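You operate a simulated robot arm through the tools that you are given. There is no shell and no other tool.

Carry out the task below with a simulated robot arm. There is one attempt and no reset: what you move stays moved.

TASK
Close the teal carrier's gap to 0.2 mm and put it in the green tray.
Fine: use the gap gauge; press its read key once.

The check looks at the end state, three seconds after you hand in, the way a careful person would. Anything else that was tipped, shoved, dropped, spilled or broken makes it a failure.

THE ROBOT
A 6-joint arm with a two-finger parallel gripper, fixed in place. Base frame: the origin is at the foot of the arm, x ahead of it, y to its left, z up; the work surface is at about z = 90. Units: cm, degrees, N and s.
With the tool pointing down near the work surface it reaches from about 36 to 76 cm from the base axis. Its first joint turns from -66.0 to 66.0 degrees. Payload 2.45 kg.
The TCP is the grasp point between the finger pads, 2.4 cm short of the fingertips. In the tool frame z runs along the fingers and y along their closing line. The gripper opens to 6.8 cm. The fingers are 1.7 cm wide and 1 cm thick; the gripper's body (4 by 7 cm) begins 4.1 cm behind the TCP.
Orientation is that of the tool frame in the base frame, as [roll, pitch, yaw] about the fixed x, y, z axes, in that order (R = Rz(yaw) Ry(pitch) Rx(roll)). With the fingers straight down and closing along the base's y, the tool's x points along the base's -x, its y along +y and its z along -z.

THE INTERFACE
- The arm moves only by the tool move_arm. Its argument "series" is a list that holds one entry, the list of rows, each a list of 7 numbers: the turn, a rotation vector about the tool's x, y, z in units of 4 degrees (1.0 is 4 degrees), then the shift along the tool's x, y, z in units of 30 mm (1.0 is 30 mm), then the gripper command, from -1 (fully open) to 1 (shut), values between in proportion. In form: [[[wx, wy, wz, x, y, z, hand], ...]]. A call has 1 to 20 rows; each row shifts and turns the commanded pose from where the row before left it, along the tool's axes as they then stand. A call with a number of a shift or a turn outside -1 to 1 is refused whole. Each row takes 0.2 s and may step no farther than 5 cm and 8.6 degrees from the row before; otherwise, or with a gripper value out of range, the whole call is refused. A pose out of reach is approached as far as the arm can. The call stops where the force on the tool passes 40 N (or 10 N more than at its start, if that is more) or the arm is blocked; 0.2 s more then pass. Each finger travels about 10.8 cm/s and halts on what it meets, pressing with about 26 N; the grip force reading is that of the motor and also rises with nothing between the fingers. The clock runs only during rows and for 0.2 s after the last one: add rows that do not move to give the fingers time. It gives the time, the measured TCP pose, the force on the tool (base axes), the opening and the grip force at its end, in the units of the frame above (readings bear some noise), with the torque about the TCP (base axes, N m) and any sound that the robot's microphone picked up, and new pictures: "pictures" is both (left out), scene, wrist or none.
- Cameras (640 x 400 px; columns grow to the right, rows downward): "scene" is fixed at [16.88, 41.19, 146.78]; the picture's right is [-0.75, -0.66, 0.00], its down [-0.37, 0.42, -0.83] and it looks along [0.55, -0.62, -0.56] (base axes); focal length 288 px, centre (320, 200). "wrist" rides on the gripper at [8.4, 1.1, -7.5] in the tool frame; the picture's right is [-0.13, 0.99, 0.00], its down [-0.60, -0.08, -0.79] and it looks along [-0.79, -0.10, 0.61] (tool axes); focal length 251 px, centre (320, 200). There is no depth. A picture from a camera that has moved, and an enlarged one, comes with that camera's place and axes in the base frame and with its lens.
- inspect(camera, box): a new picture of the part [left, top, right, bottom] of that camera's present view, enlarged. The clock stands still meanwhile.
- hand_in(): hands the job in; it is judged then, once.

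Nothing tells you positions but the pictures and the camera data. Unless the task says otherwise, let go and move clear before handing in.

The tools are called after "Emit:" by a JSON object that holds its "op" and its "data". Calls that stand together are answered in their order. move_arm: Moves the arm, as the interface text tells. Its arguments: {"type":"object","properties":{"series":{"type":"array"},"pictures":{"type":"string","enum":["both","scene","wrist","none"]}},"required":["series"]} The other tools are called the same way: inspect (camera, box) takes an enlarged picture of a part of a camera's view; hand_in () hands the job in.

At the start:

```text
t: 0.0
ee_pos: [43.91, -5.58, 130.99]
tool_rot: [-179.9, -0.1, -180.0]
force: [0.1, -1.0, -0.7]
torque: [0.03, 0.04, 0.0]
width: 6.81
grasp_force: 0.2
```

scene: 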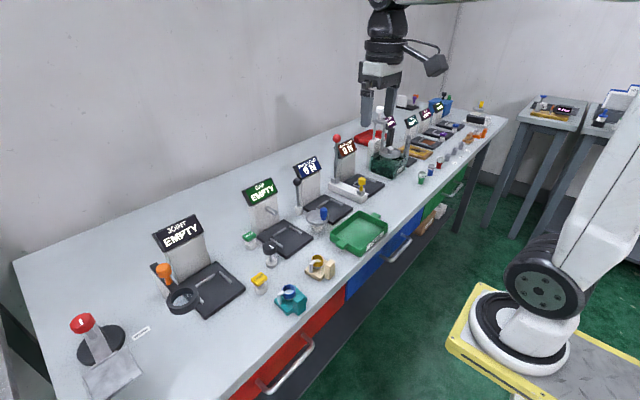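
wrist: 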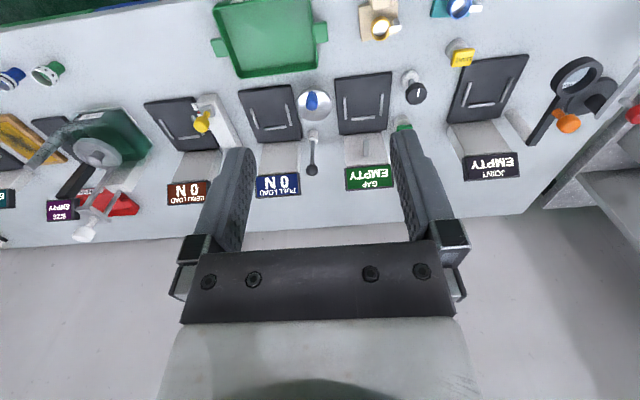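

I see a long bench with several gauge stations; the one with the green "GAP EMPTY" screen is the gap gauge, the teal carrier sits near the front edge, and the green tray is close by. I'll look closer at everything before I move.

Emit:
{"op": "inspect", "data": {"camera": "scene", "box": [220, 160, 400, 330]}}

Emit:
{"op": "inspect", "data": {"camera": "scene", "box": [240, 240, 350, 320]}}

Emit:
{"op": "inspect", "data": {"camera": "scene", "box": [230, 170, 330, 270]}}

Emit:
{"op": "inspect", "data": {"camera": "wrist", "box": [320, 0, 520, 200]}}

Emit:
{"op": "inspect", "data": {"camera": "scene", "box": [320, 90, 520, 210]}}

```text
2.35 times, centred on (310, 245) of scene
camera zoom: at [16.88, 41.19, 146.78], right [-0.75, -0.66, 0.0], down [-0.37, 0.42, -0.83], along [0.55, -0.62, -0.56], focal length 677 px, centre (344, 94)
```

zoom: 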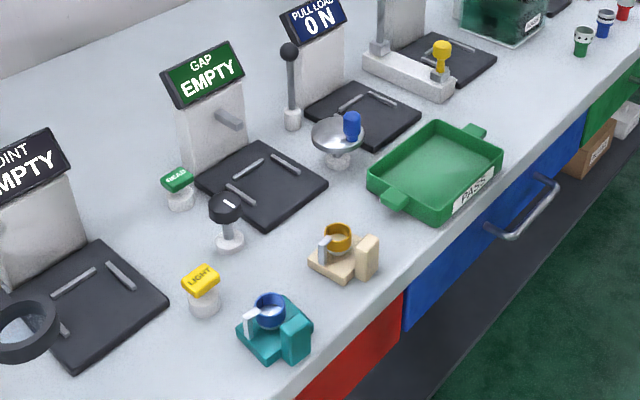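

```text
5.00 times, centred on (295, 280) of scene
camera zoom: at [16.88, 41.19, 146.78], right [-0.75, -0.66, 0.0], down [-0.37, 0.42, -0.83], along [0.55, -0.62, -0.56], focal length 1439 px, centre (445, -200)
```

zoom: 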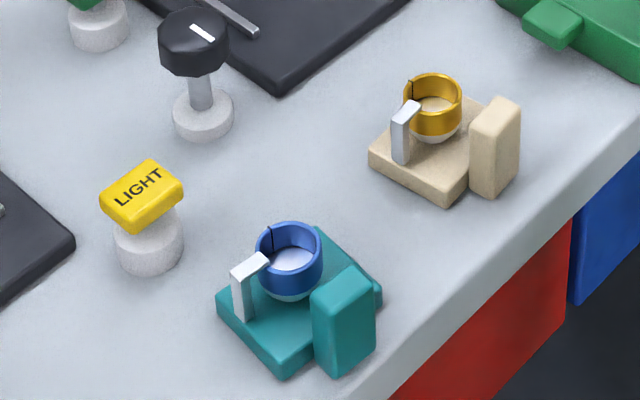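

```text
4.00 times, centred on (280, 220) of scene
camera zoom: at [16.88, 41.19, 146.78], right [-0.75, -0.66, 0.0], down [-0.37, 0.42, -0.83], along [0.55, -0.62, -0.56], focal length 1151 px, centre (480, 120)
```

zoom: 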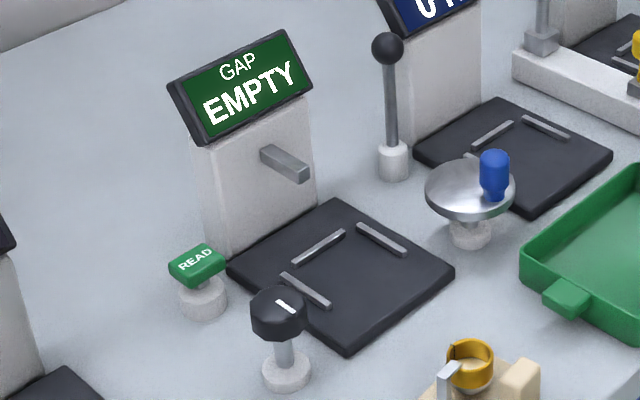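

```text
2.00 times, centred on (420, 100) of wrist
camera zoom: at [35.65, -4.56, 138.45], right [0.13, 0.99, 0.0], down [0.6, -0.08, 0.79], along [0.79, -0.1, -0.61], focal length 503 px, centre (120, 400)
```

zoom: 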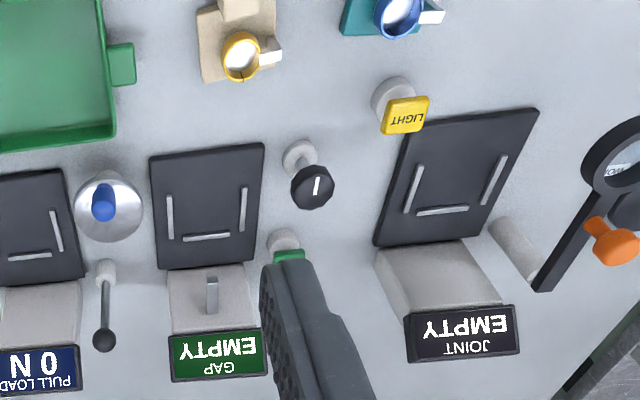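

```text
3.20 times, centred on (420, 150) of scene
camera zoom: at [16.88, 41.19, 146.78], right [-0.75, -0.66, 0.0], down [-0.37, 0.42, -0.83], along [0.55, -0.62, -0.56], focal length 921 px, centre (0, 360)
```

zoom: 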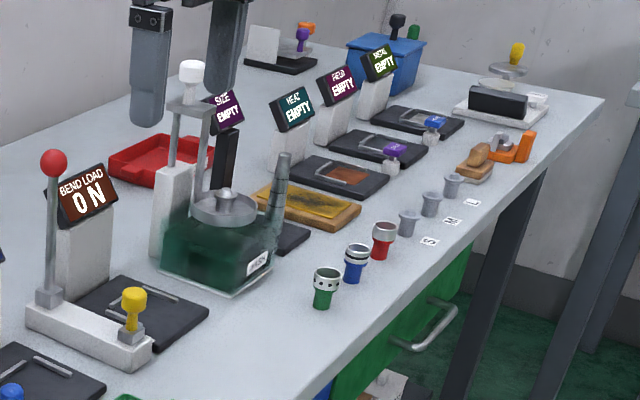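

The gap station has a pad with a U of rails, a probe, a green READ key and a black knob. I'll bring the wrist camera lower, opposite the teal carrier and the gap station, to see how they work.

Emit:
{"op": "move_arm", "data": {"series": [[[0, 0, 0, -0.05, 0.65, 0.9, -1], [0, 0, 0, -0.05, 0.65, 0.9, -1], [0, 0, 0, -0.05, 0.65, 0.9, -1], [0, 0, 0, -0.05, 0.65, 0.9, -1], [0, 0, 0, -0.05, 0.65, 0.9, -1], [0, 0, 0, -0.05, 0.65, 0.9, -1], [0, 0, 0, -0.05, 0.65, 0.9, -1], [0, 0, 0, 0, 0, 0, -1]]]}}

```text
t: 1.8
ee_pos: [45.14, 8.11, 112.03]
tool_rot: [179.9, -0.1, -180.0]
force: [1.0, -0.8, 0.5]
torque: [0.0, 0.0, -0.01]
width: 6.79
grasp_force: 0.1
camera wrist: at [36.75, 9.22, 119.46], right [0.13, 0.99, 0.0], down [0.6, -0.08, 0.79], along [0.79, -0.1, -0.61], focal length 251 px, centre (320, 200)
```

scene: 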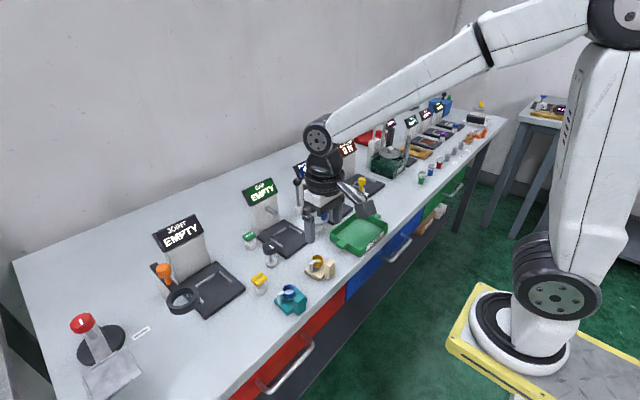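
wrist: 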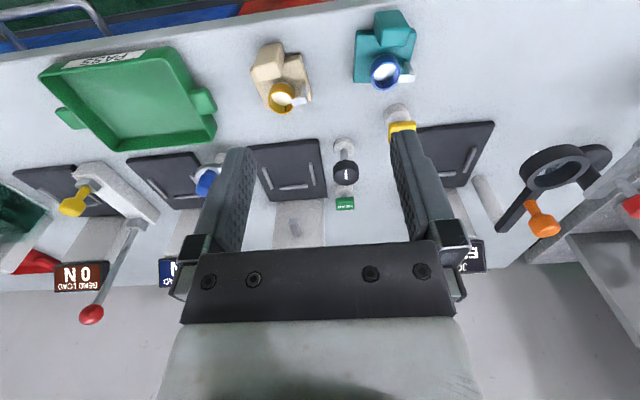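

Emit:
{"op": "inspect", "data": {"camera": "wrist", "box": [330, 0, 440, 100]}}

Emit:
{"op": "inspect", "data": {"camera": "wrist", "box": [240, 120, 400, 240]}}

Emit:
{"op": "inspect", "data": {"camera": "wrist", "box": [30, 30, 230, 160]}}

Emit:
{"op": "inspect", "data": {"camera": "scene", "box": [265, 275, 315, 320]}}

```text
4.00 times, centred on (385, 50) of wrist
camera zoom: at [36.75, 9.22, 119.46], right [0.13, 0.99, 0.0], down [0.6, -0.08, 0.79], along [0.79, -0.1, -0.61], focal length 1006 px, centre (60, 800)
```

zoom: 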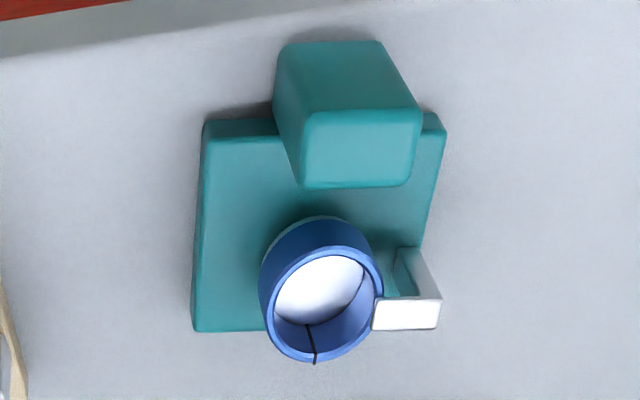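

```text
3.33 times, centred on (320, 180) of wrist
camera zoom: at [36.75, 9.22, 119.46], right [0.13, 0.99, 0.0], down [0.6, -0.08, 0.79], along [0.79, -0.1, -0.61], focal length 838 px, centre (320, 267)
```

zoom: 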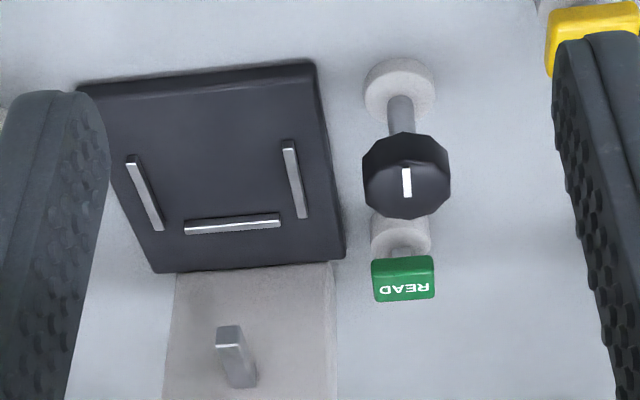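

```text
3.08 times, centred on (130, 95) of wrist
camera zoom: at [36.75, 9.22, 119.46], right [0.13, 0.99, 0.0], down [0.6, -0.08, 0.79], along [0.79, -0.1, -0.61], focal length 774 px, centre (905, 523)
```

zoom: 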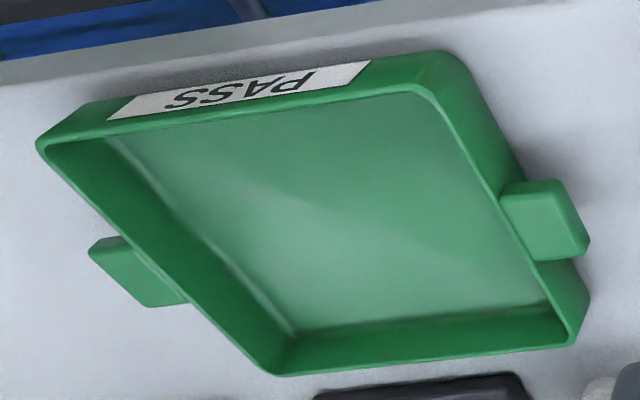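

```text
8.89 times, centred on (290, 298) of scene
camera zoom: at [16.88, 41.2, 146.78], right [-0.75, -0.66, 0.0], down [-0.37, 0.42, -0.83], along [0.55, -0.62, -0.56], focal length 2558 px, centre (587, -667)
```

zoom: 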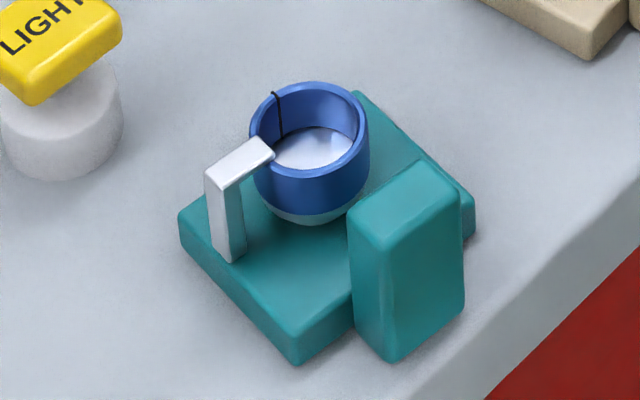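

The teal carrier has a grip block on the robot's side, at about (46.7, 14.7), with its top near z=94.3. Its base is about 5.8 x 5 cm, and the ring's slit faces away from the robot. I'll move above the block for a closer look at where it is and how it is turned.

Emit:
{"op": "move_arm", "data": {"series": [[[0, 0, 0, -0.12, 0.55, 0.83, -1], [0, 0, 0, -0.12, 0.55, 0.83, -1], [0, 0, 0, -0.12, 0.55, 0.83, -1], [0, 0, 0, -0.12, 0.55, 0.83, -1], [0, 0, 0, 0, 0, 0, -1]]]}}

Emit:
{"op": "inspect", "data": {"camera": "wrist", "box": [220, 0, 420, 160]}}

Emit:
{"op": "inspect", "data": {"camera": "scene", "box": [240, 240, 340, 320]}}

```text
t: 3.0
ee_pos: [46.33, 14.5, 102.16]
tool_rot: [-180.0, 0.1, 180.0]
force: [-0.8, -0.2, 0.0]
torque: [-0.01, 0.01, 0.0]
width: 6.81
grasp_force: 0.0
camera wrist: at [38.14, 15.63, 109.54], right [0.13, 0.99, 0.0], down [0.6, -0.08, 0.79], along [0.79, -0.1, -0.61], focal length 251 px, centre (320, 200)
```

scene: 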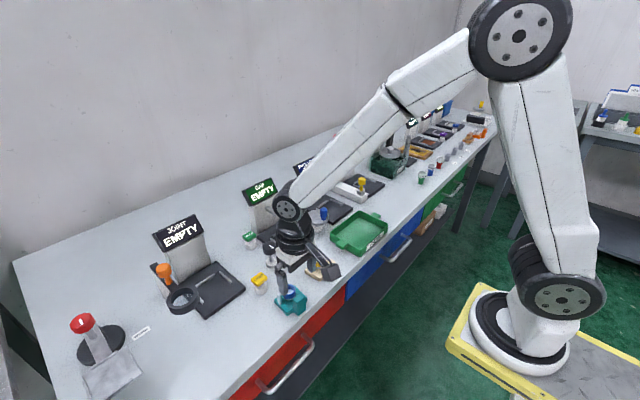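
wrist: 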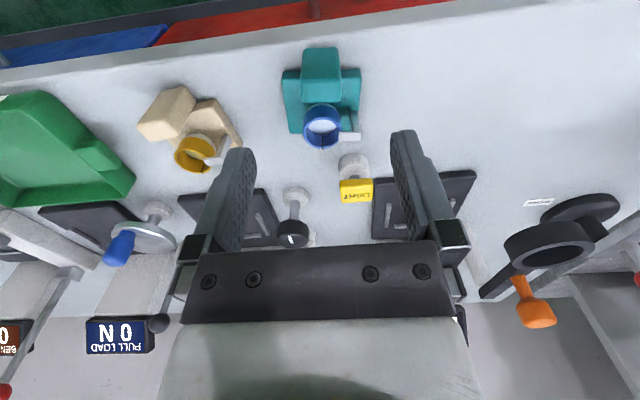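

```text
2.50 times, centred on (320, 80) of wrist
camera zoom: at [38.14, 15.63, 109.54], right [0.13, 0.99, 0.0], down [0.6, -0.08, 0.79], along [0.79, -0.1, -0.61], focal length 629 px, centre (320, 500)
```

zoom: 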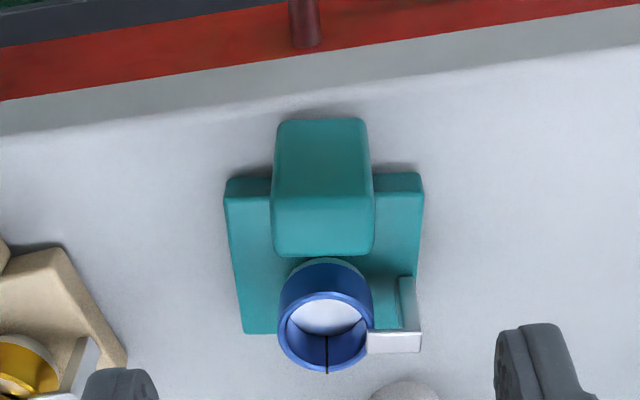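

```text
5.00 times, centred on (290, 280) of scene
camera zoom: at [16.88, 41.2, 146.78], right [-0.75, -0.66, 0.0], down [-0.37, 0.42, -0.83], along [0.55, -0.62, -0.56], focal length 1439 px, centre (470, -200)
```

zoom: 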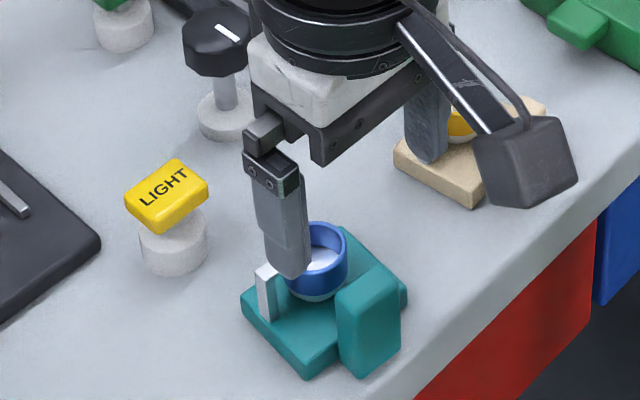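

The carrier is turned about -5.7°, and its block is centred near (46.6, 14.7). I'll turn the tool to match and lower the open fingers around the block.

Emit:
{"op": "move_arm", "data": {"series": [[[0, 0, 0.71, 0, 0, 0, -1], [0, 0, 0.71, 0, 0, 0, -1], [0, 0, 0, -0.02, 0.02, 0.7, -1], [0, 0, 0, 0, 0, 0.7, -1], [0, 0, 0, 0, 0, 0.7, -1], [0, 0, 0, 0, 0, 0.66, -1], [0, 0, 0, 0, 0, 0, -1]]]}}

Emit:
{"op": "inspect", "data": {"camera": "scene", "box": [240, 240, 340, 320]}}

Emit:
{"op": "inspect", "data": {"camera": "wrist", "box": [170, 0, 470, 240]}}

```text
t: 4.6
ee_pos: [46.54, 14.65, 93.8]
tool_rot: [180.0, 0.0, 174.3]
force: [1.2, -0.6, 0.2]
torque: [0.01, -0.01, -0.03]
width: 6.81
grasp_force: 0.0
camera wrist: at [38.36, 16.51, 101.26], right [0.23, 0.97, 0.0], down [0.59, -0.14, 0.79], along [0.77, -0.18, -0.61], focal length 251 px, centre (320, 200)
```

scene: 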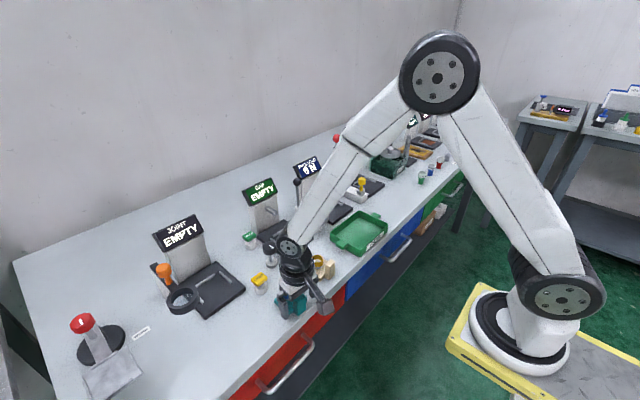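
wrist: 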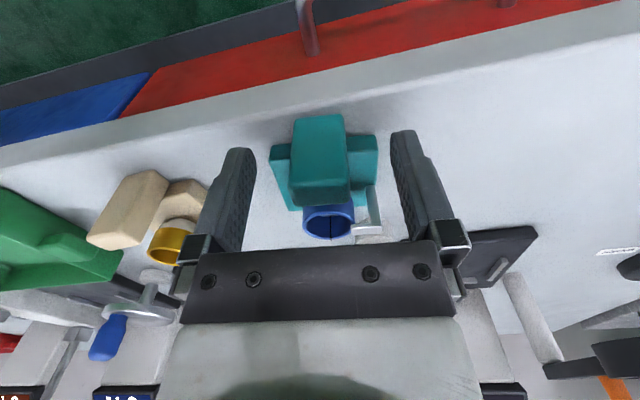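

```text
5.00 times, centred on (290, 280) of scene
camera zoom: at [16.88, 41.19, 146.78], right [-0.75, -0.66, 0.0], down [-0.37, 0.42, -0.83], along [0.55, -0.62, -0.56], focal length 1439 px, centre (470, -200)
```

zoom: 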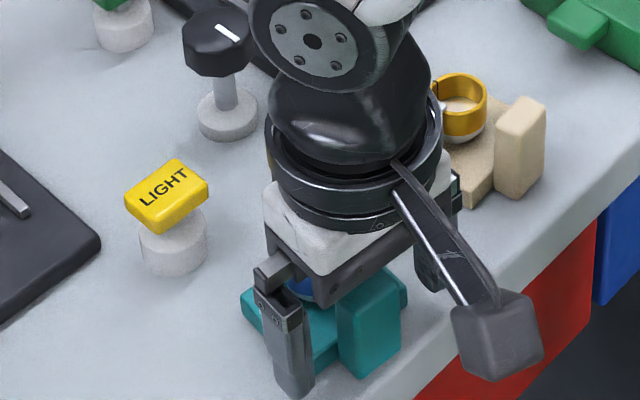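

```text
1.67 times, centred on (320, 120) of wrist
camera zoom: at [38.36, 16.51, 101.26], right [0.23, 0.97, 0.0], down [0.59, -0.14, 0.79], along [0.77, -0.18, -0.61], focal length 419 px, centre (320, 333)
```

zoom: 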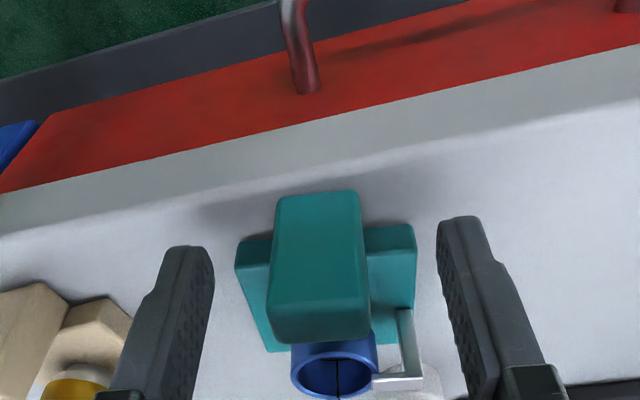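

The block sits between the open fingers, so I'm closing the gripper now.

Emit:
{"op": "move_arm", "data": {"series": [[[0, 0, 0, 0, 0, 0, 1], [0, 0, 0, 0, 0, 0, 1], [0, 0, 0, 0, 0, 0, 1]]], "pictures": "wrist"}}

```text
t: 5.4
ee_pos: [46.61, 14.66, 93.89]
tool_rot: [180.0, 0.0, 174.3]
force: [0.2, 0.8, 0.7]
torque: [0.01, 0.03, 0.02]
width: 2.59
grasp_force: 26.1
camera wrist: at [38.36, 16.51, 101.28], right [0.23, 0.97, 0.0], down [0.59, -0.14, 0.79], along [0.77, -0.18, -0.61], focal length 251 px, centre (320, 200)
```

wrist: 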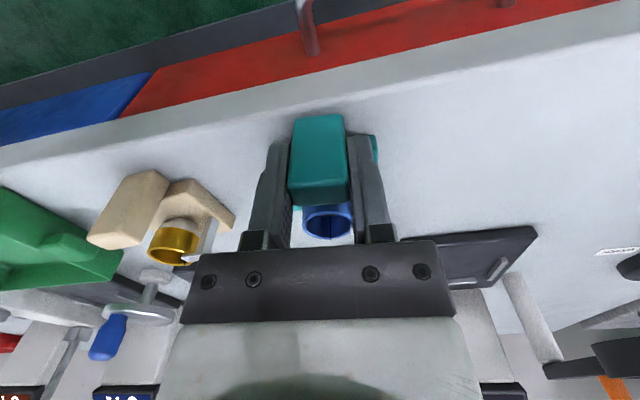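

The grip is good at 2.6 cm. Lifting straight up.

Emit:
{"op": "move_arm", "data": {"series": [[[0, 0, 0, 0, 0, -0.3, 1], [0, 0, 0, 0, 0, -0.6, 1], [0, 0, 0, 0, 0, -0.8, 1], [0, 0, 0, 0, 0, -0.8, 1], [0, 0, 0, 0, 0, -0.8, 1], [0, 0, -0.71, 0, 0, 0, 1], [0, 0, -0.71, 0, 0, 0, 1], [0, 0, 0, 0, 0, 0, 1]]]}}

Emit:
{"op": "inspect", "data": {"camera": "wrist", "box": [170, 0, 470, 240]}}

Emit:
{"op": "inspect", "data": {"camera": "scene", "box": [240, 220, 340, 300]}}

```text
t: 7.2
ee_pos: [46.59, 14.77, 103.78]
tool_rot: [-180.0, 0.0, -180.0]
force: [0.4, -0.4, -1.3]
torque: [-0.01, 0.03, 0.04]
width: 2.57
grasp_force: 26.1
camera wrist: at [38.22, 15.75, 111.21], right [0.13, 0.99, 0.0], down [0.6, -0.08, 0.79], along [0.79, -0.1, -0.61], focal length 251 px, centre (320, 200)
```

scene: 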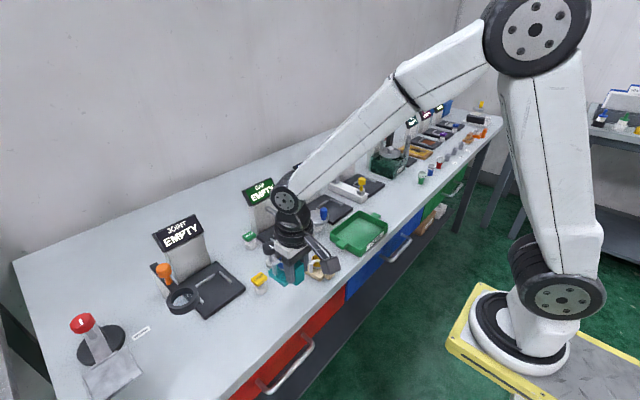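
wrist: 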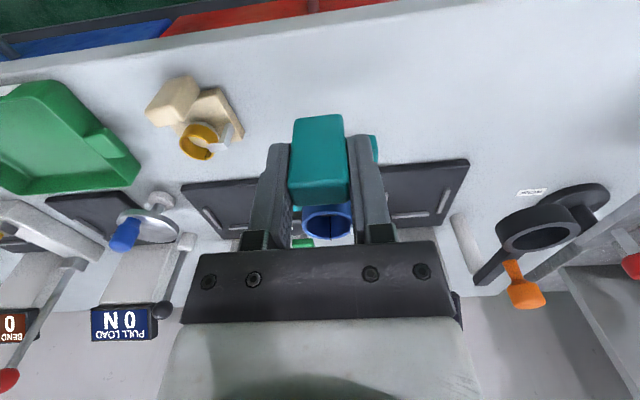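

```text
1.67 times, centred on (320, 120) of wrist
camera zoom: at [38.22, 15.75, 111.21], right [0.13, 0.99, 0.0], down [0.6, -0.08, 0.79], along [0.79, -0.1, -0.61], focal length 419 px, centre (320, 333)
```

zoom: 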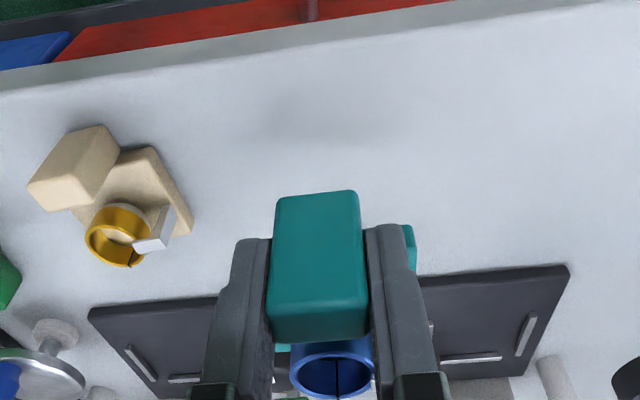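

```text
5.00 times, centred on (290, 260) of scene
camera zoom: at [16.88, 41.2, 146.78], right [-0.75, -0.66, 0.0], down [-0.37, 0.42, -0.83], along [0.55, -0.62, -0.56], focal length 1439 px, centre (470, -100)
```

zoom: 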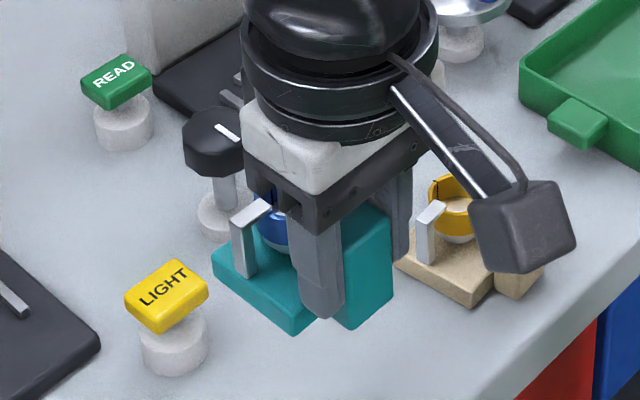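

The carrier lifted level. By triangulation the pad's side rails are at y ≈ -3.1 and 4.3, the back rail is at x ≈ 68.7, and the probe is at z ≈ 98.3. I'll carry the part over at a safe height and stop short of the station to check.

Emit:
{"op": "move_arm", "data": {"series": [[[0, 0, 0, -0.3, -0.94, 0, 1], [0, 0, 0, -0.6, -0.94, 0, 1], [0, 0, 0, -0.7, -0.94, 0, 1], [0, 0, 0, -0.8, -0.94, 0, 1], [0, 0, 0, -0.73, -0.94, 0, 1], [0, 0, 0, 0, 0, 0, 1]]]}}

Emit:
{"op": "inspect", "data": {"camera": "scene", "box": [220, 160, 360, 280]}}

Emit:
{"op": "inspect", "data": {"camera": "wrist", "box": [170, 60, 470, 260]}}

```text
t: 8.6
ee_pos: [55.87, 0.47, 103.72]
tool_rot: [180.0, -0.1, 179.9]
force: [0.6, 0.1, -2.0]
torque: [0.02, 0.05, 0.03]
width: 2.56
grasp_force: 26.1
camera wrist: at [47.63, 1.64, 111.24], right [0.13, 0.99, 0.0], down [0.6, -0.08, 0.79], along [0.79, -0.1, -0.61], focal length 251 px, centre (320, 200)
```

scene: 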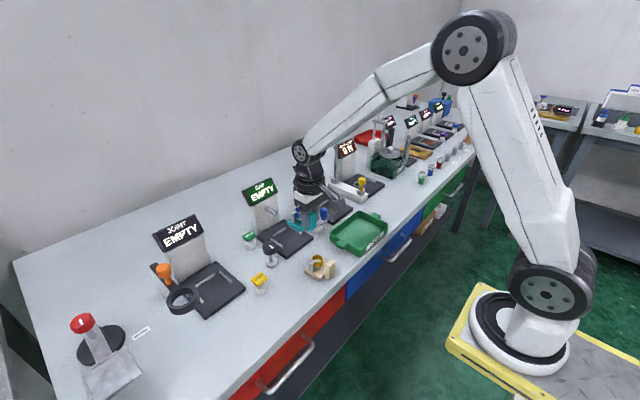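
wrist: 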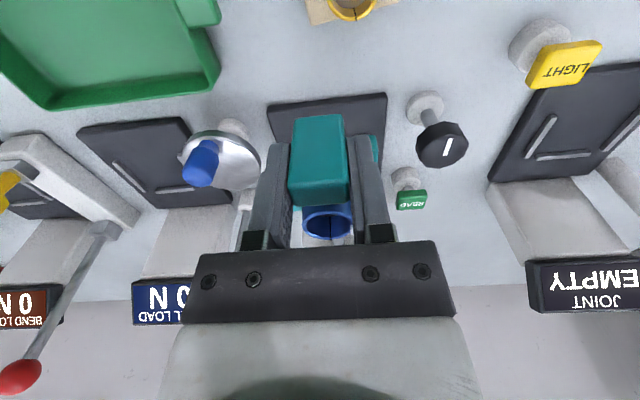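

```text
3.33 times, centred on (290, 220) of scene
camera zoom: at [16.88, 41.19, 146.78], right [-0.75, -0.66, 0.0], down [-0.37, 0.42, -0.83], along [0.55, -0.62, -0.56], focal length 959 px, centre (420, 133)
```

zoom: 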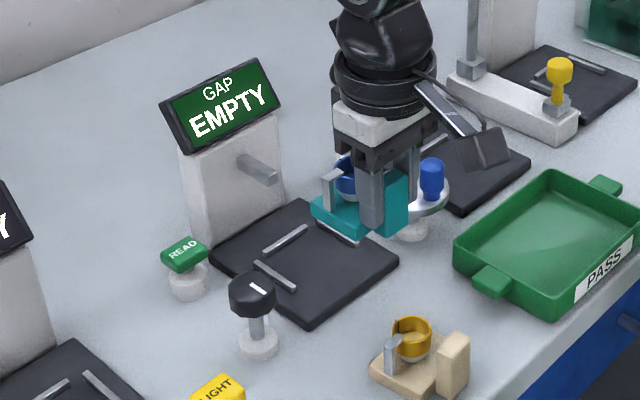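

```text
2.00 times, centred on (320, 160) of wrist
camera zoom: at [47.63, 1.64, 111.24], right [0.13, 0.99, 0.0], down [0.6, -0.08, 0.79], along [0.79, -0.1, -0.61], focal length 503 px, centre (320, 280)
```

zoom: 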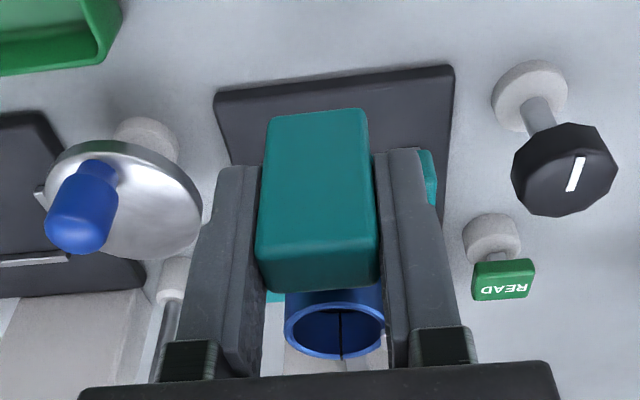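

Everything is clear. Now I'll move over the pad and lower the carrier to about 1.5 cm above it for a check.

Emit:
{"op": "move_arm", "data": {"series": [[[0, 0, 0, -0.5, 0, 0, 1], [0, 0, 0, -0.8, 0.01, 0, 1], [0, 0, 0, -0.8, 0.01, 0, 1], [0, 0, 0, -0.08, 0, 0.5, 1], [0, 0, 0, 0, 0, 0.6, 1], [0, 0, 0, 0, 0, 0.6, 1], [0, 0, 0, 0, 0, 0.5, 1], [0, 0, 0, 0, 0, 0, 1]]]}}

Emit:
{"op": "inspect", "data": {"camera": "scene", "box": [230, 170, 330, 270]}}

Emit:
{"op": "inspect", "data": {"camera": "wrist", "box": [170, 60, 470, 260]}}

```text
t: 10.4
ee_pos: [62.42, 0.63, 97.21]
tool_rot: [179.9, 0.0, -180.0]
force: [-0.4, -0.2, -1.0]
torque: [0.04, 0.05, 0.02]
width: 2.59
grasp_force: 26.5
camera wrist: at [54.11, 1.73, 104.58], right [0.13, 0.99, 0.0], down [0.6, -0.08, 0.79], along [0.79, -0.1, -0.61], focal length 251 px, centre (320, 200)
```

scene: 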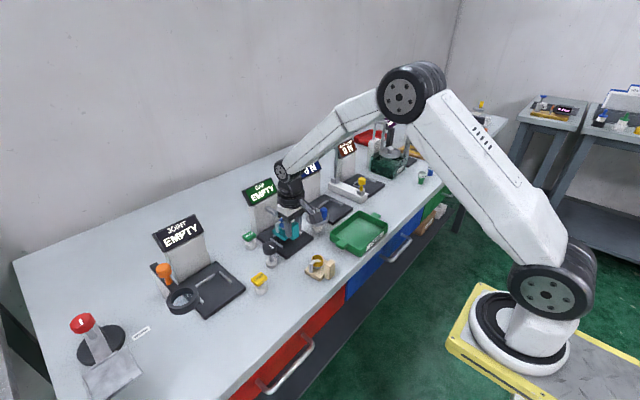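
wrist: 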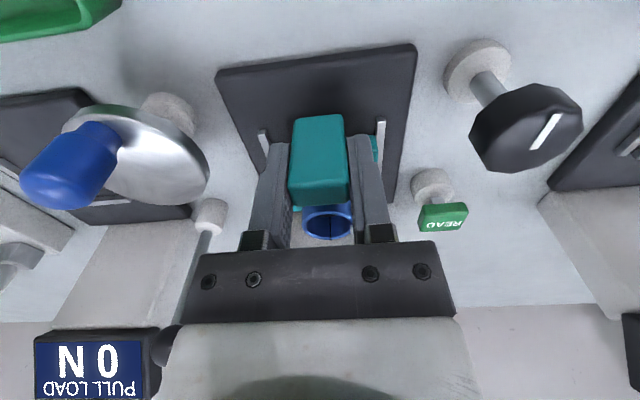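

```text
4.00 times, centred on (280, 220) of scene
camera zoom: at [16.88, 41.19, 146.78], right [-0.75, -0.66, 0.0], down [-0.37, 0.42, -0.83], along [0.55, -0.62, -0.56], focal length 1151 px, centre (480, 120)
```

zoom: 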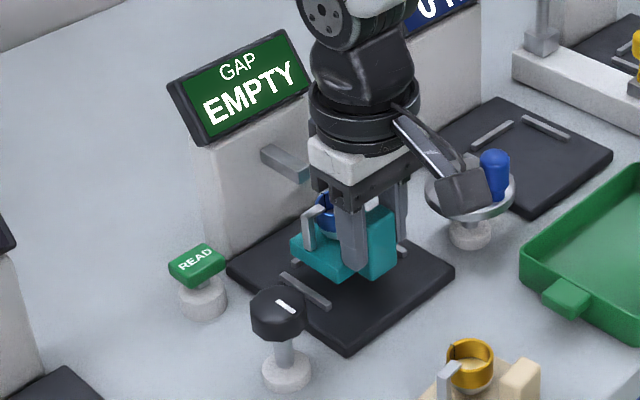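

```text
2.00 times, centred on (320, 160) of wrist
camera zoom: at [54.11, 1.73, 104.58], right [0.13, 0.99, 0.0], down [0.6, -0.08, 0.79], along [0.79, -0.1, -0.61], focal length 503 px, centre (320, 280)
```

zoom: 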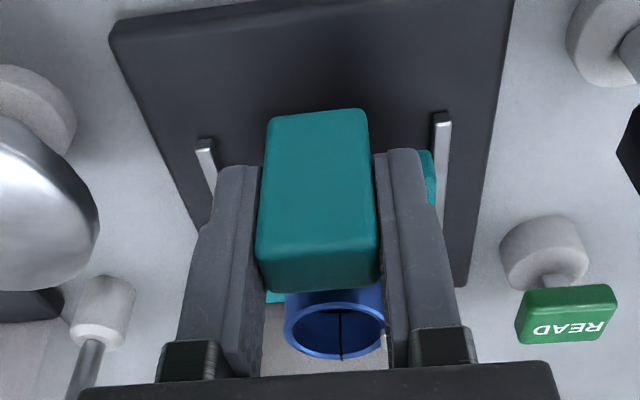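

The carrier is centred between the rails to within a couple of millimetres, and I'll correct 1 mm in y. Then I'll lower it gently onto the pad.

Emit:
{"op": "move_arm", "data": {"series": [[[0, 0, 0, 0, -0.04, 0.3, 1], [0, 0, 0, 0, 0, 0.2, 1], [0, 0, 0, 0, 0, 0.1, 1], [0, 0, 0, 0, 0, 0, 1]]], "pictures": "scene"}}

Emit:
{"op": "inspect", "data": {"camera": "scene", "box": [250, 200, 330, 264]}}

```text
t: 11.4
ee_pos: [62.5, 0.49, 95.37]
tool_rot: [-180.0, 0.1, 180.0]
force: [0.2, -0.3, -1.7]
torque: [0.02, 0.04, -0.01]
width: 2.58
grasp_force: 26.3
```

scene: 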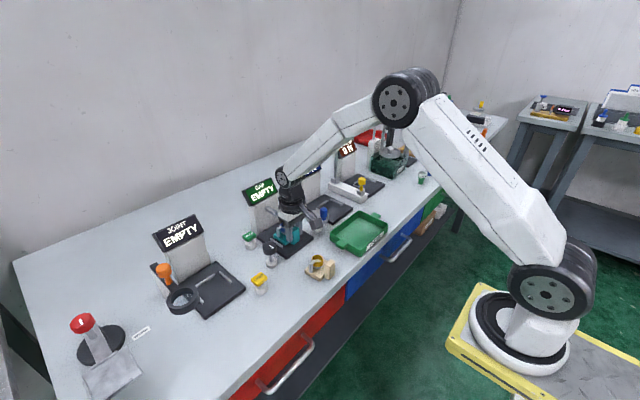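

```text
6.25 times, centred on (290, 232) of scene
camera zoom: at [16.88, 41.19, 146.78], right [-0.75, -0.66, 0.0], down [-0.37, 0.42, -0.83], along [0.55, -0.62, -0.56], focal length 1798 px, centre (508, 0)
```

zoom: 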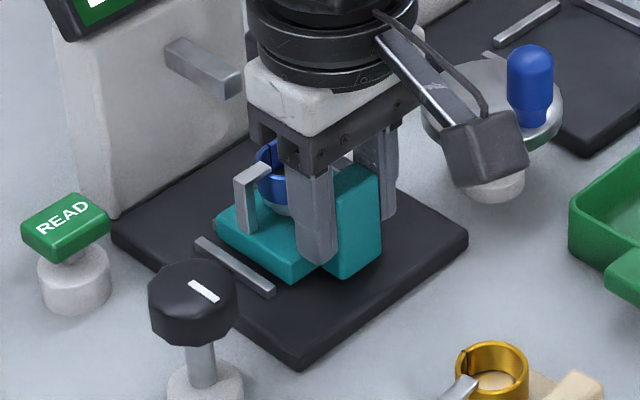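

Emit:
{"op": "move_arm", "data": {"series": [[[0, 0, 0, 0, 0, 0.04, 1], [0, 0, 0, 0, 0, 0.04, 1], [0, 0, 0, 0, 0, 0, 1]]], "pictures": "none"}}

```text
t: 12.2
ee_pos: [62.36, 0.47, 95.08]
tool_rot: [-179.9, 0.0, 179.9]
force: [0.0, -0.1, -1.4]
torque: [0.01, 0.03, -0.02]
width: 2.56
grasp_force: 26.5
```

Emit:
{"op": "move_arm", "data": {"series": [[[0, 0, 0, 0, 0, 0.03, 1], [0, 0, 0, 0, 0, 0.03, 1], [0, 0, 0, 0, 0, 0, 1]]], "pictures": "none"}}

Emit:
{"op": "inspect", "data": {"camera": "scene", "box": [250, 200, 330, 264]}}

```text
t: 13.0
ee_pos: [62.36, 0.49, 94.95]
tool_rot: [180.0, 0.1, -179.9]
force: [-2.2, -0.8, 6.2]
torque: [0.02, 0.11, 0.01]
width: 2.56
grasp_force: 26.0
```

```text
6.25 times, centred on (290, 232) of scene
camera zoom: at [16.85, 41.19, 146.79], right [-0.75, -0.66, 0.0], down [-0.37, 0.42, -0.83], along [0.55, -0.62, -0.56], focal length 1798 px, centre (508, 0)
```

zoom: 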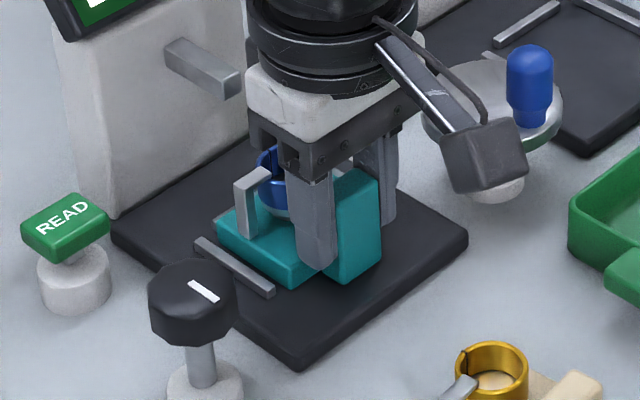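

The carrier has touched the pad, with 6 N up. I'll ease off slightly and slide it gently toward the back rail until it seats.

Emit:
{"op": "move_arm", "data": {"series": [[[0, 0, 0, 0, 0, -0.01, 1], [0, 0, 0, -0.05, 0, 0, 1], [0, 0, 0, -0.05, 0, 0, 1], [0, 0, 0, 0, 0, 0, 1]]], "pictures": "none"}}

```text
t: 14.0
ee_pos: [62.66, 0.43, 95.04]
tool_rot: [180.0, -0.1, -180.0]
force: [-3.6, 0.2, 7.5]
torque: [0.0, -0.11, 0.0]
width: 2.58
grasp_force: 25.7
```

Emit:
{"op": "move_arm", "data": {"series": [[[0, 0, 0, -0.04, 0, 0, 1], [0, 0, 0, -0.04, 0, 0, 1], [0, 0, 0, 0, 0, 0, 1]]], "pictures": "none"}}

Emit:
{"op": "inspect", "data": {"camera": "wrist", "box": [170, 60, 470, 260]}}

Emit:
{"op": "inspect", "data": {"camera": "scene", "box": [230, 170, 330, 250]}}

```text
t: 14.8
ee_pos: [62.76, 0.56, 94.92]
tool_rot: [180.0, -0.2, -180.0]
force: [-16.7, 1.4, 15.8]
torque: [0.06, 0.15, 0.02]
width: 2.59
grasp_force: 25.5
```

```text
2.00 times, centred on (320, 160) of wrist
camera zoom: at [54.54, 1.57, 102.47], right [0.13, 0.99, 0.0], down [0.61, -0.08, 0.79], along [0.78, -0.1, -0.61], focal length 503 px, centre (320, 280)
```

zoom: 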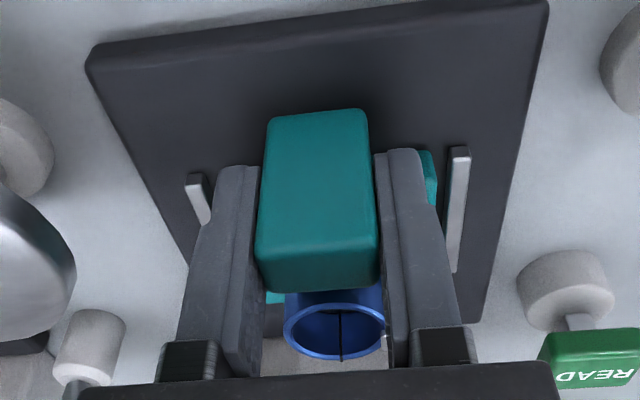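

```text
5.00 times, centred on (280, 210) of scene
camera zoom: at [16.79, 41.2, 146.79], right [-0.75, -0.66, 0.0], down [-0.37, 0.42, -0.83], along [0.55, -0.62, -0.56], focal length 1439 px, centre (520, 150)
```

zoom: 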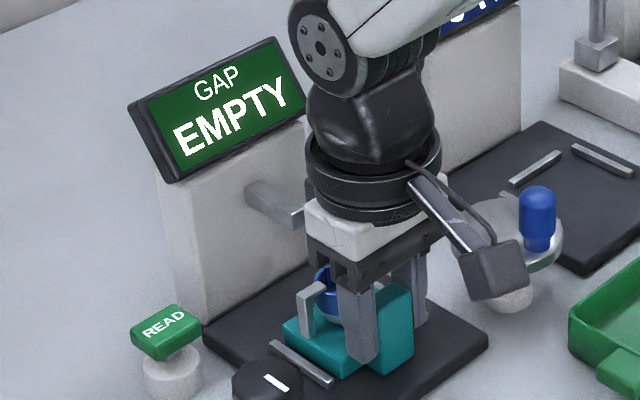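

It has seated against the back rail, with 17 N in x. I'll relax the pressure, release, and back away.

Emit:
{"op": "move_arm", "data": {"series": [[[0, 0, 0, 0.05, 0, -0.04, 1], [0, 0, 0, 0, 0, 0, 1], [0, 0, 0, 0, 0, 0, -0.4], [0, 0, 0, 0, 0, 0, -0.4]]]}}

Emit:
{"op": "inspect", "data": {"camera": "scene", "box": [230, 170, 330, 250]}}

```text
t: 15.8
ee_pos: [62.87, 0.34, 95.09]
tool_rot: [-180.0, 0.0, -179.9]
force: [0.7, 0.0, 1.2]
torque: [0.04, 0.01, 0.0]
width: 4.76
grasp_force: 0.1
camera wrist: at [54.52, 1.55, 102.53], right [0.13, 0.99, 0.0], down [0.6, -0.08, 0.79], along [0.79, -0.1, -0.61], focal length 251 px, centre (320, 200)
```

scene: 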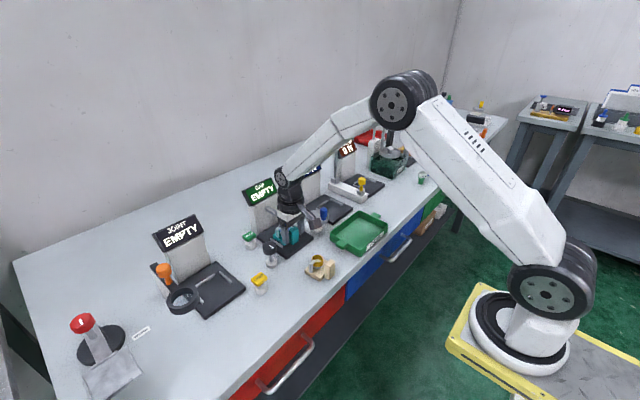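
wrist: 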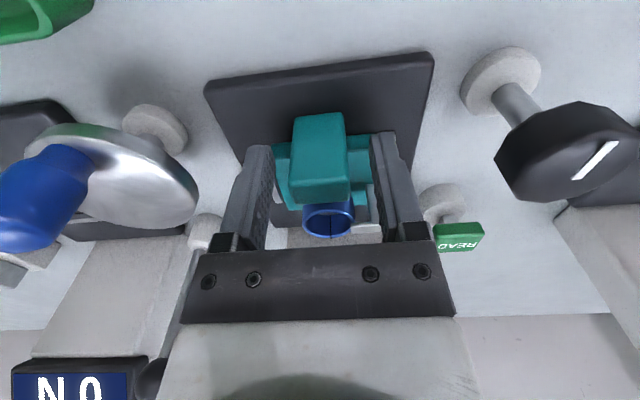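

```text
5.00 times, centred on (280, 210) of scene
camera zoom: at [16.88, 41.19, 146.78], right [-0.75, -0.66, 0.0], down [-0.37, 0.42, -0.83], along [0.55, -0.62, -0.56], focal length 1439 px, centre (520, 150)
```

zoom: 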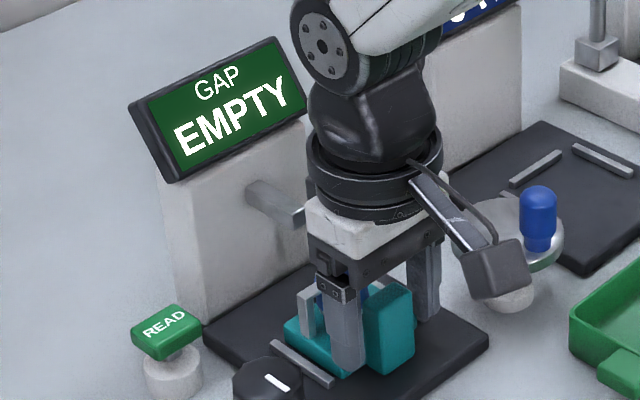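

Emit:
{"op": "move_arm", "data": {"series": [[[0, 0, 0, 0, 0, -0.5, -0.4], [0, 0, 0, 0, 0, -0.8, -0.4], [0, 0, 0, 0, 0, -0.8, -0.4], [0, 0, 0, 0, 0, -0.9, -0.4], [0, 0, 0, 0.9, 0, -0.5, -0.4], [0, 0, 0, 0.9, 0, -0.5, -0.4], [0, 0, 0, 0.9, 0, 0, -0.4], [0, 0, 0, 0, 0, 0, -0.4]]]}}

Emit:
{"op": "inspect", "data": {"camera": "scene", "box": [230, 170, 330, 250]}}

Emit:
{"op": "inspect", "data": {"camera": "wrist", "box": [220, 60, 440, 240]}}

```text
t: 17.6
ee_pos: [54.75, 0.49, 107.02]
tool_rot: [-180.0, -0.1, -180.0]
force: [0.2, 0.5, -0.4]
torque: [-0.03, -0.02, -0.03]
width: 4.76
grasp_force: 0.0
camera wrist: at [46.4, 1.56, 114.58], right [0.13, 0.99, 0.0], down [0.6, -0.08, 0.79], along [0.79, -0.1, -0.61], focal length 251 px, centre (320, 200)
```

scene: 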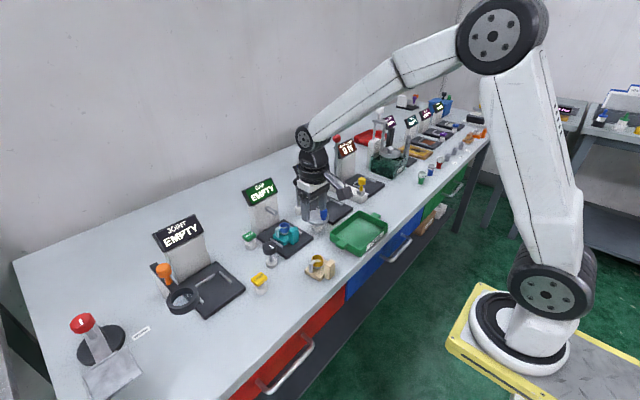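
wrist: 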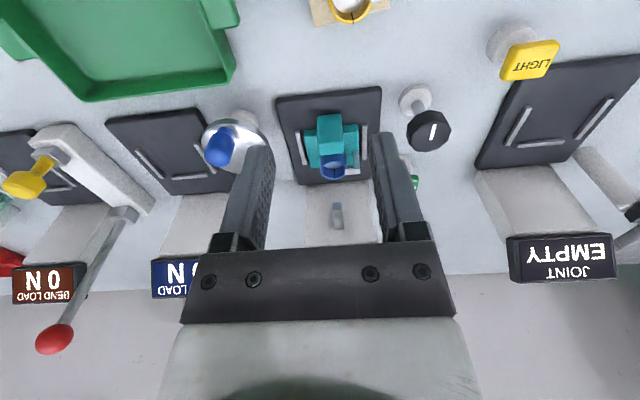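

```text
5.00 times, centred on (280, 210) of scene
camera zoom: at [16.87, 41.19, 146.78], right [-0.75, -0.66, 0.0], down [-0.37, 0.42, -0.83], along [0.55, -0.62, -0.56], focal length 1439 px, centre (520, 150)
```

zoom: 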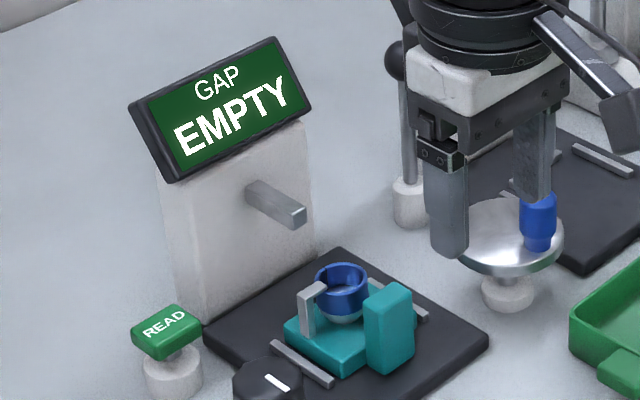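

```text
2.22 times, centred on (330, 150) of wrist
camera zoom: at [46.4, 1.56, 114.58], right [0.13, 0.99, 0.0], down [0.6, -0.08, 0.79], along [0.79, -0.1, -0.61], focal length 559 px, centre (298, 311)
```

zoom: 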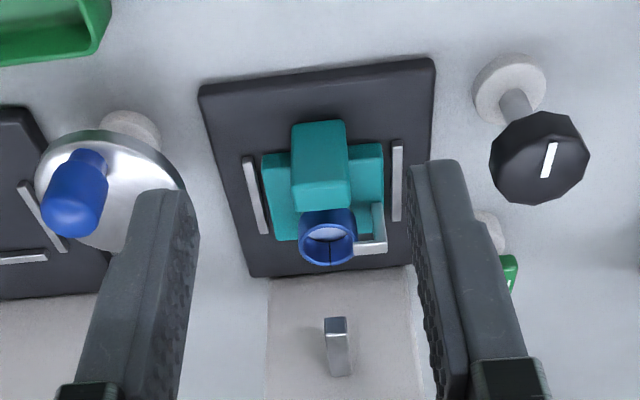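

The carrier is sitting squarely in the rails, slit toward the probe, and the display still says EMPTY, so it probably shows a value only after READ. I'll close the fingers and move sideways for a clear view of the key and knob.

Emit:
{"op": "move_arm", "data": {"series": [[[0, 0, 0, 0, 0.6, 0, 1], [0, 0, 0, -0.5, 0.8, 0, 1], [0, 0, 0, -0.5, 0, 0.4, 1], [0, 0, 0, 0, 0, 0.4, 1], [0, 0, 0, 0, 0, 0, 1]]]}}

Emit:
{"op": "inspect", "data": {"camera": "wrist", "box": [260, 60, 460, 220]}}

Emit:
{"op": "inspect", "data": {"camera": "scene", "box": [230, 170, 330, 270]}}

```text
t: 18.8
ee_pos: [57.84, 4.61, 104.61]
tool_rot: [-180.0, 0.0, 179.9]
force: [-0.1, -0.4, 0.0]
torque: [-0.03, -0.02, 0.0]
width: 0.01
grasp_force: 23.7
camera wrist: at [49.41, 5.74, 112.15], right [0.13, 0.99, 0.0], down [0.6, -0.08, 0.79], along [0.79, -0.1, -0.61], focal length 251 px, centre (320, 200)
```

scene: 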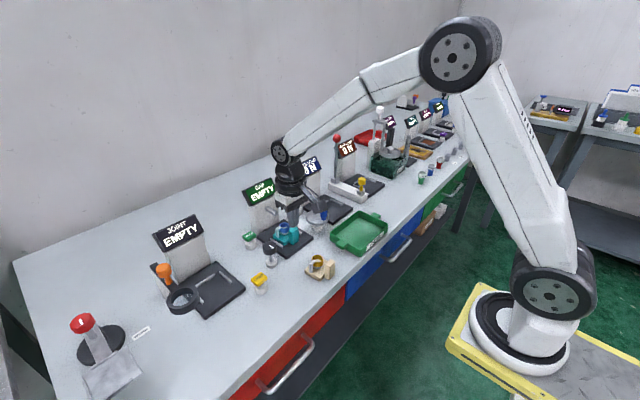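
wrist: 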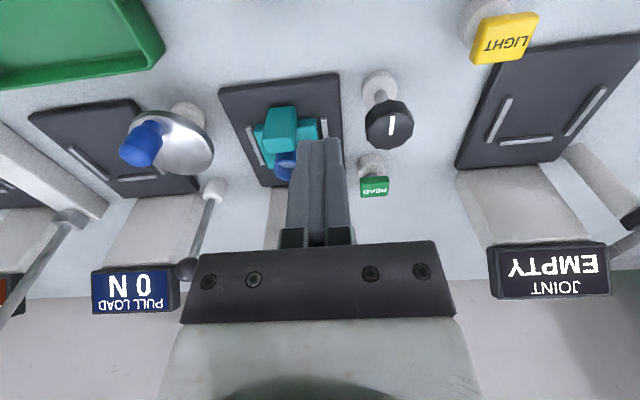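

```text
2.50 times, centred on (360, 140) of wrist
camera zoom: at [49.41, 5.74, 112.15], right [0.13, 0.99, 0.0], down [0.6, -0.08, 0.79], along [0.79, -0.1, -0.61], focal length 629 px, centre (220, 350)
```

zoom: 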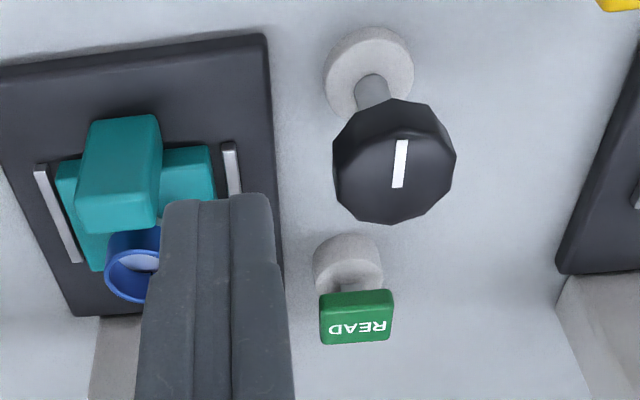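

```text
4.00 times, centred on (280, 220) of scene
camera zoom: at [16.88, 41.19, 146.78], right [-0.75, -0.66, 0.0], down [-0.37, 0.42, -0.83], along [0.55, -0.62, -0.56], focal length 1151 px, centre (480, 120)
```

zoom: 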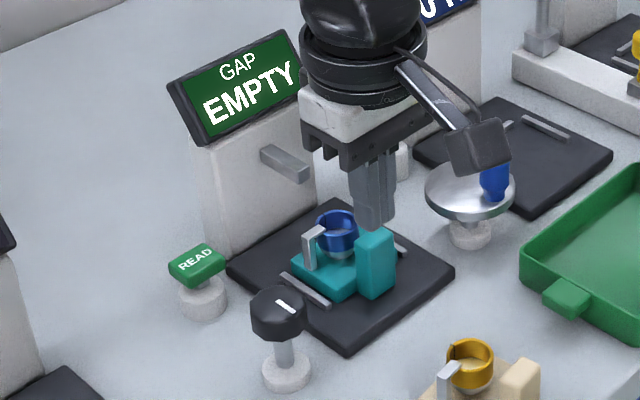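

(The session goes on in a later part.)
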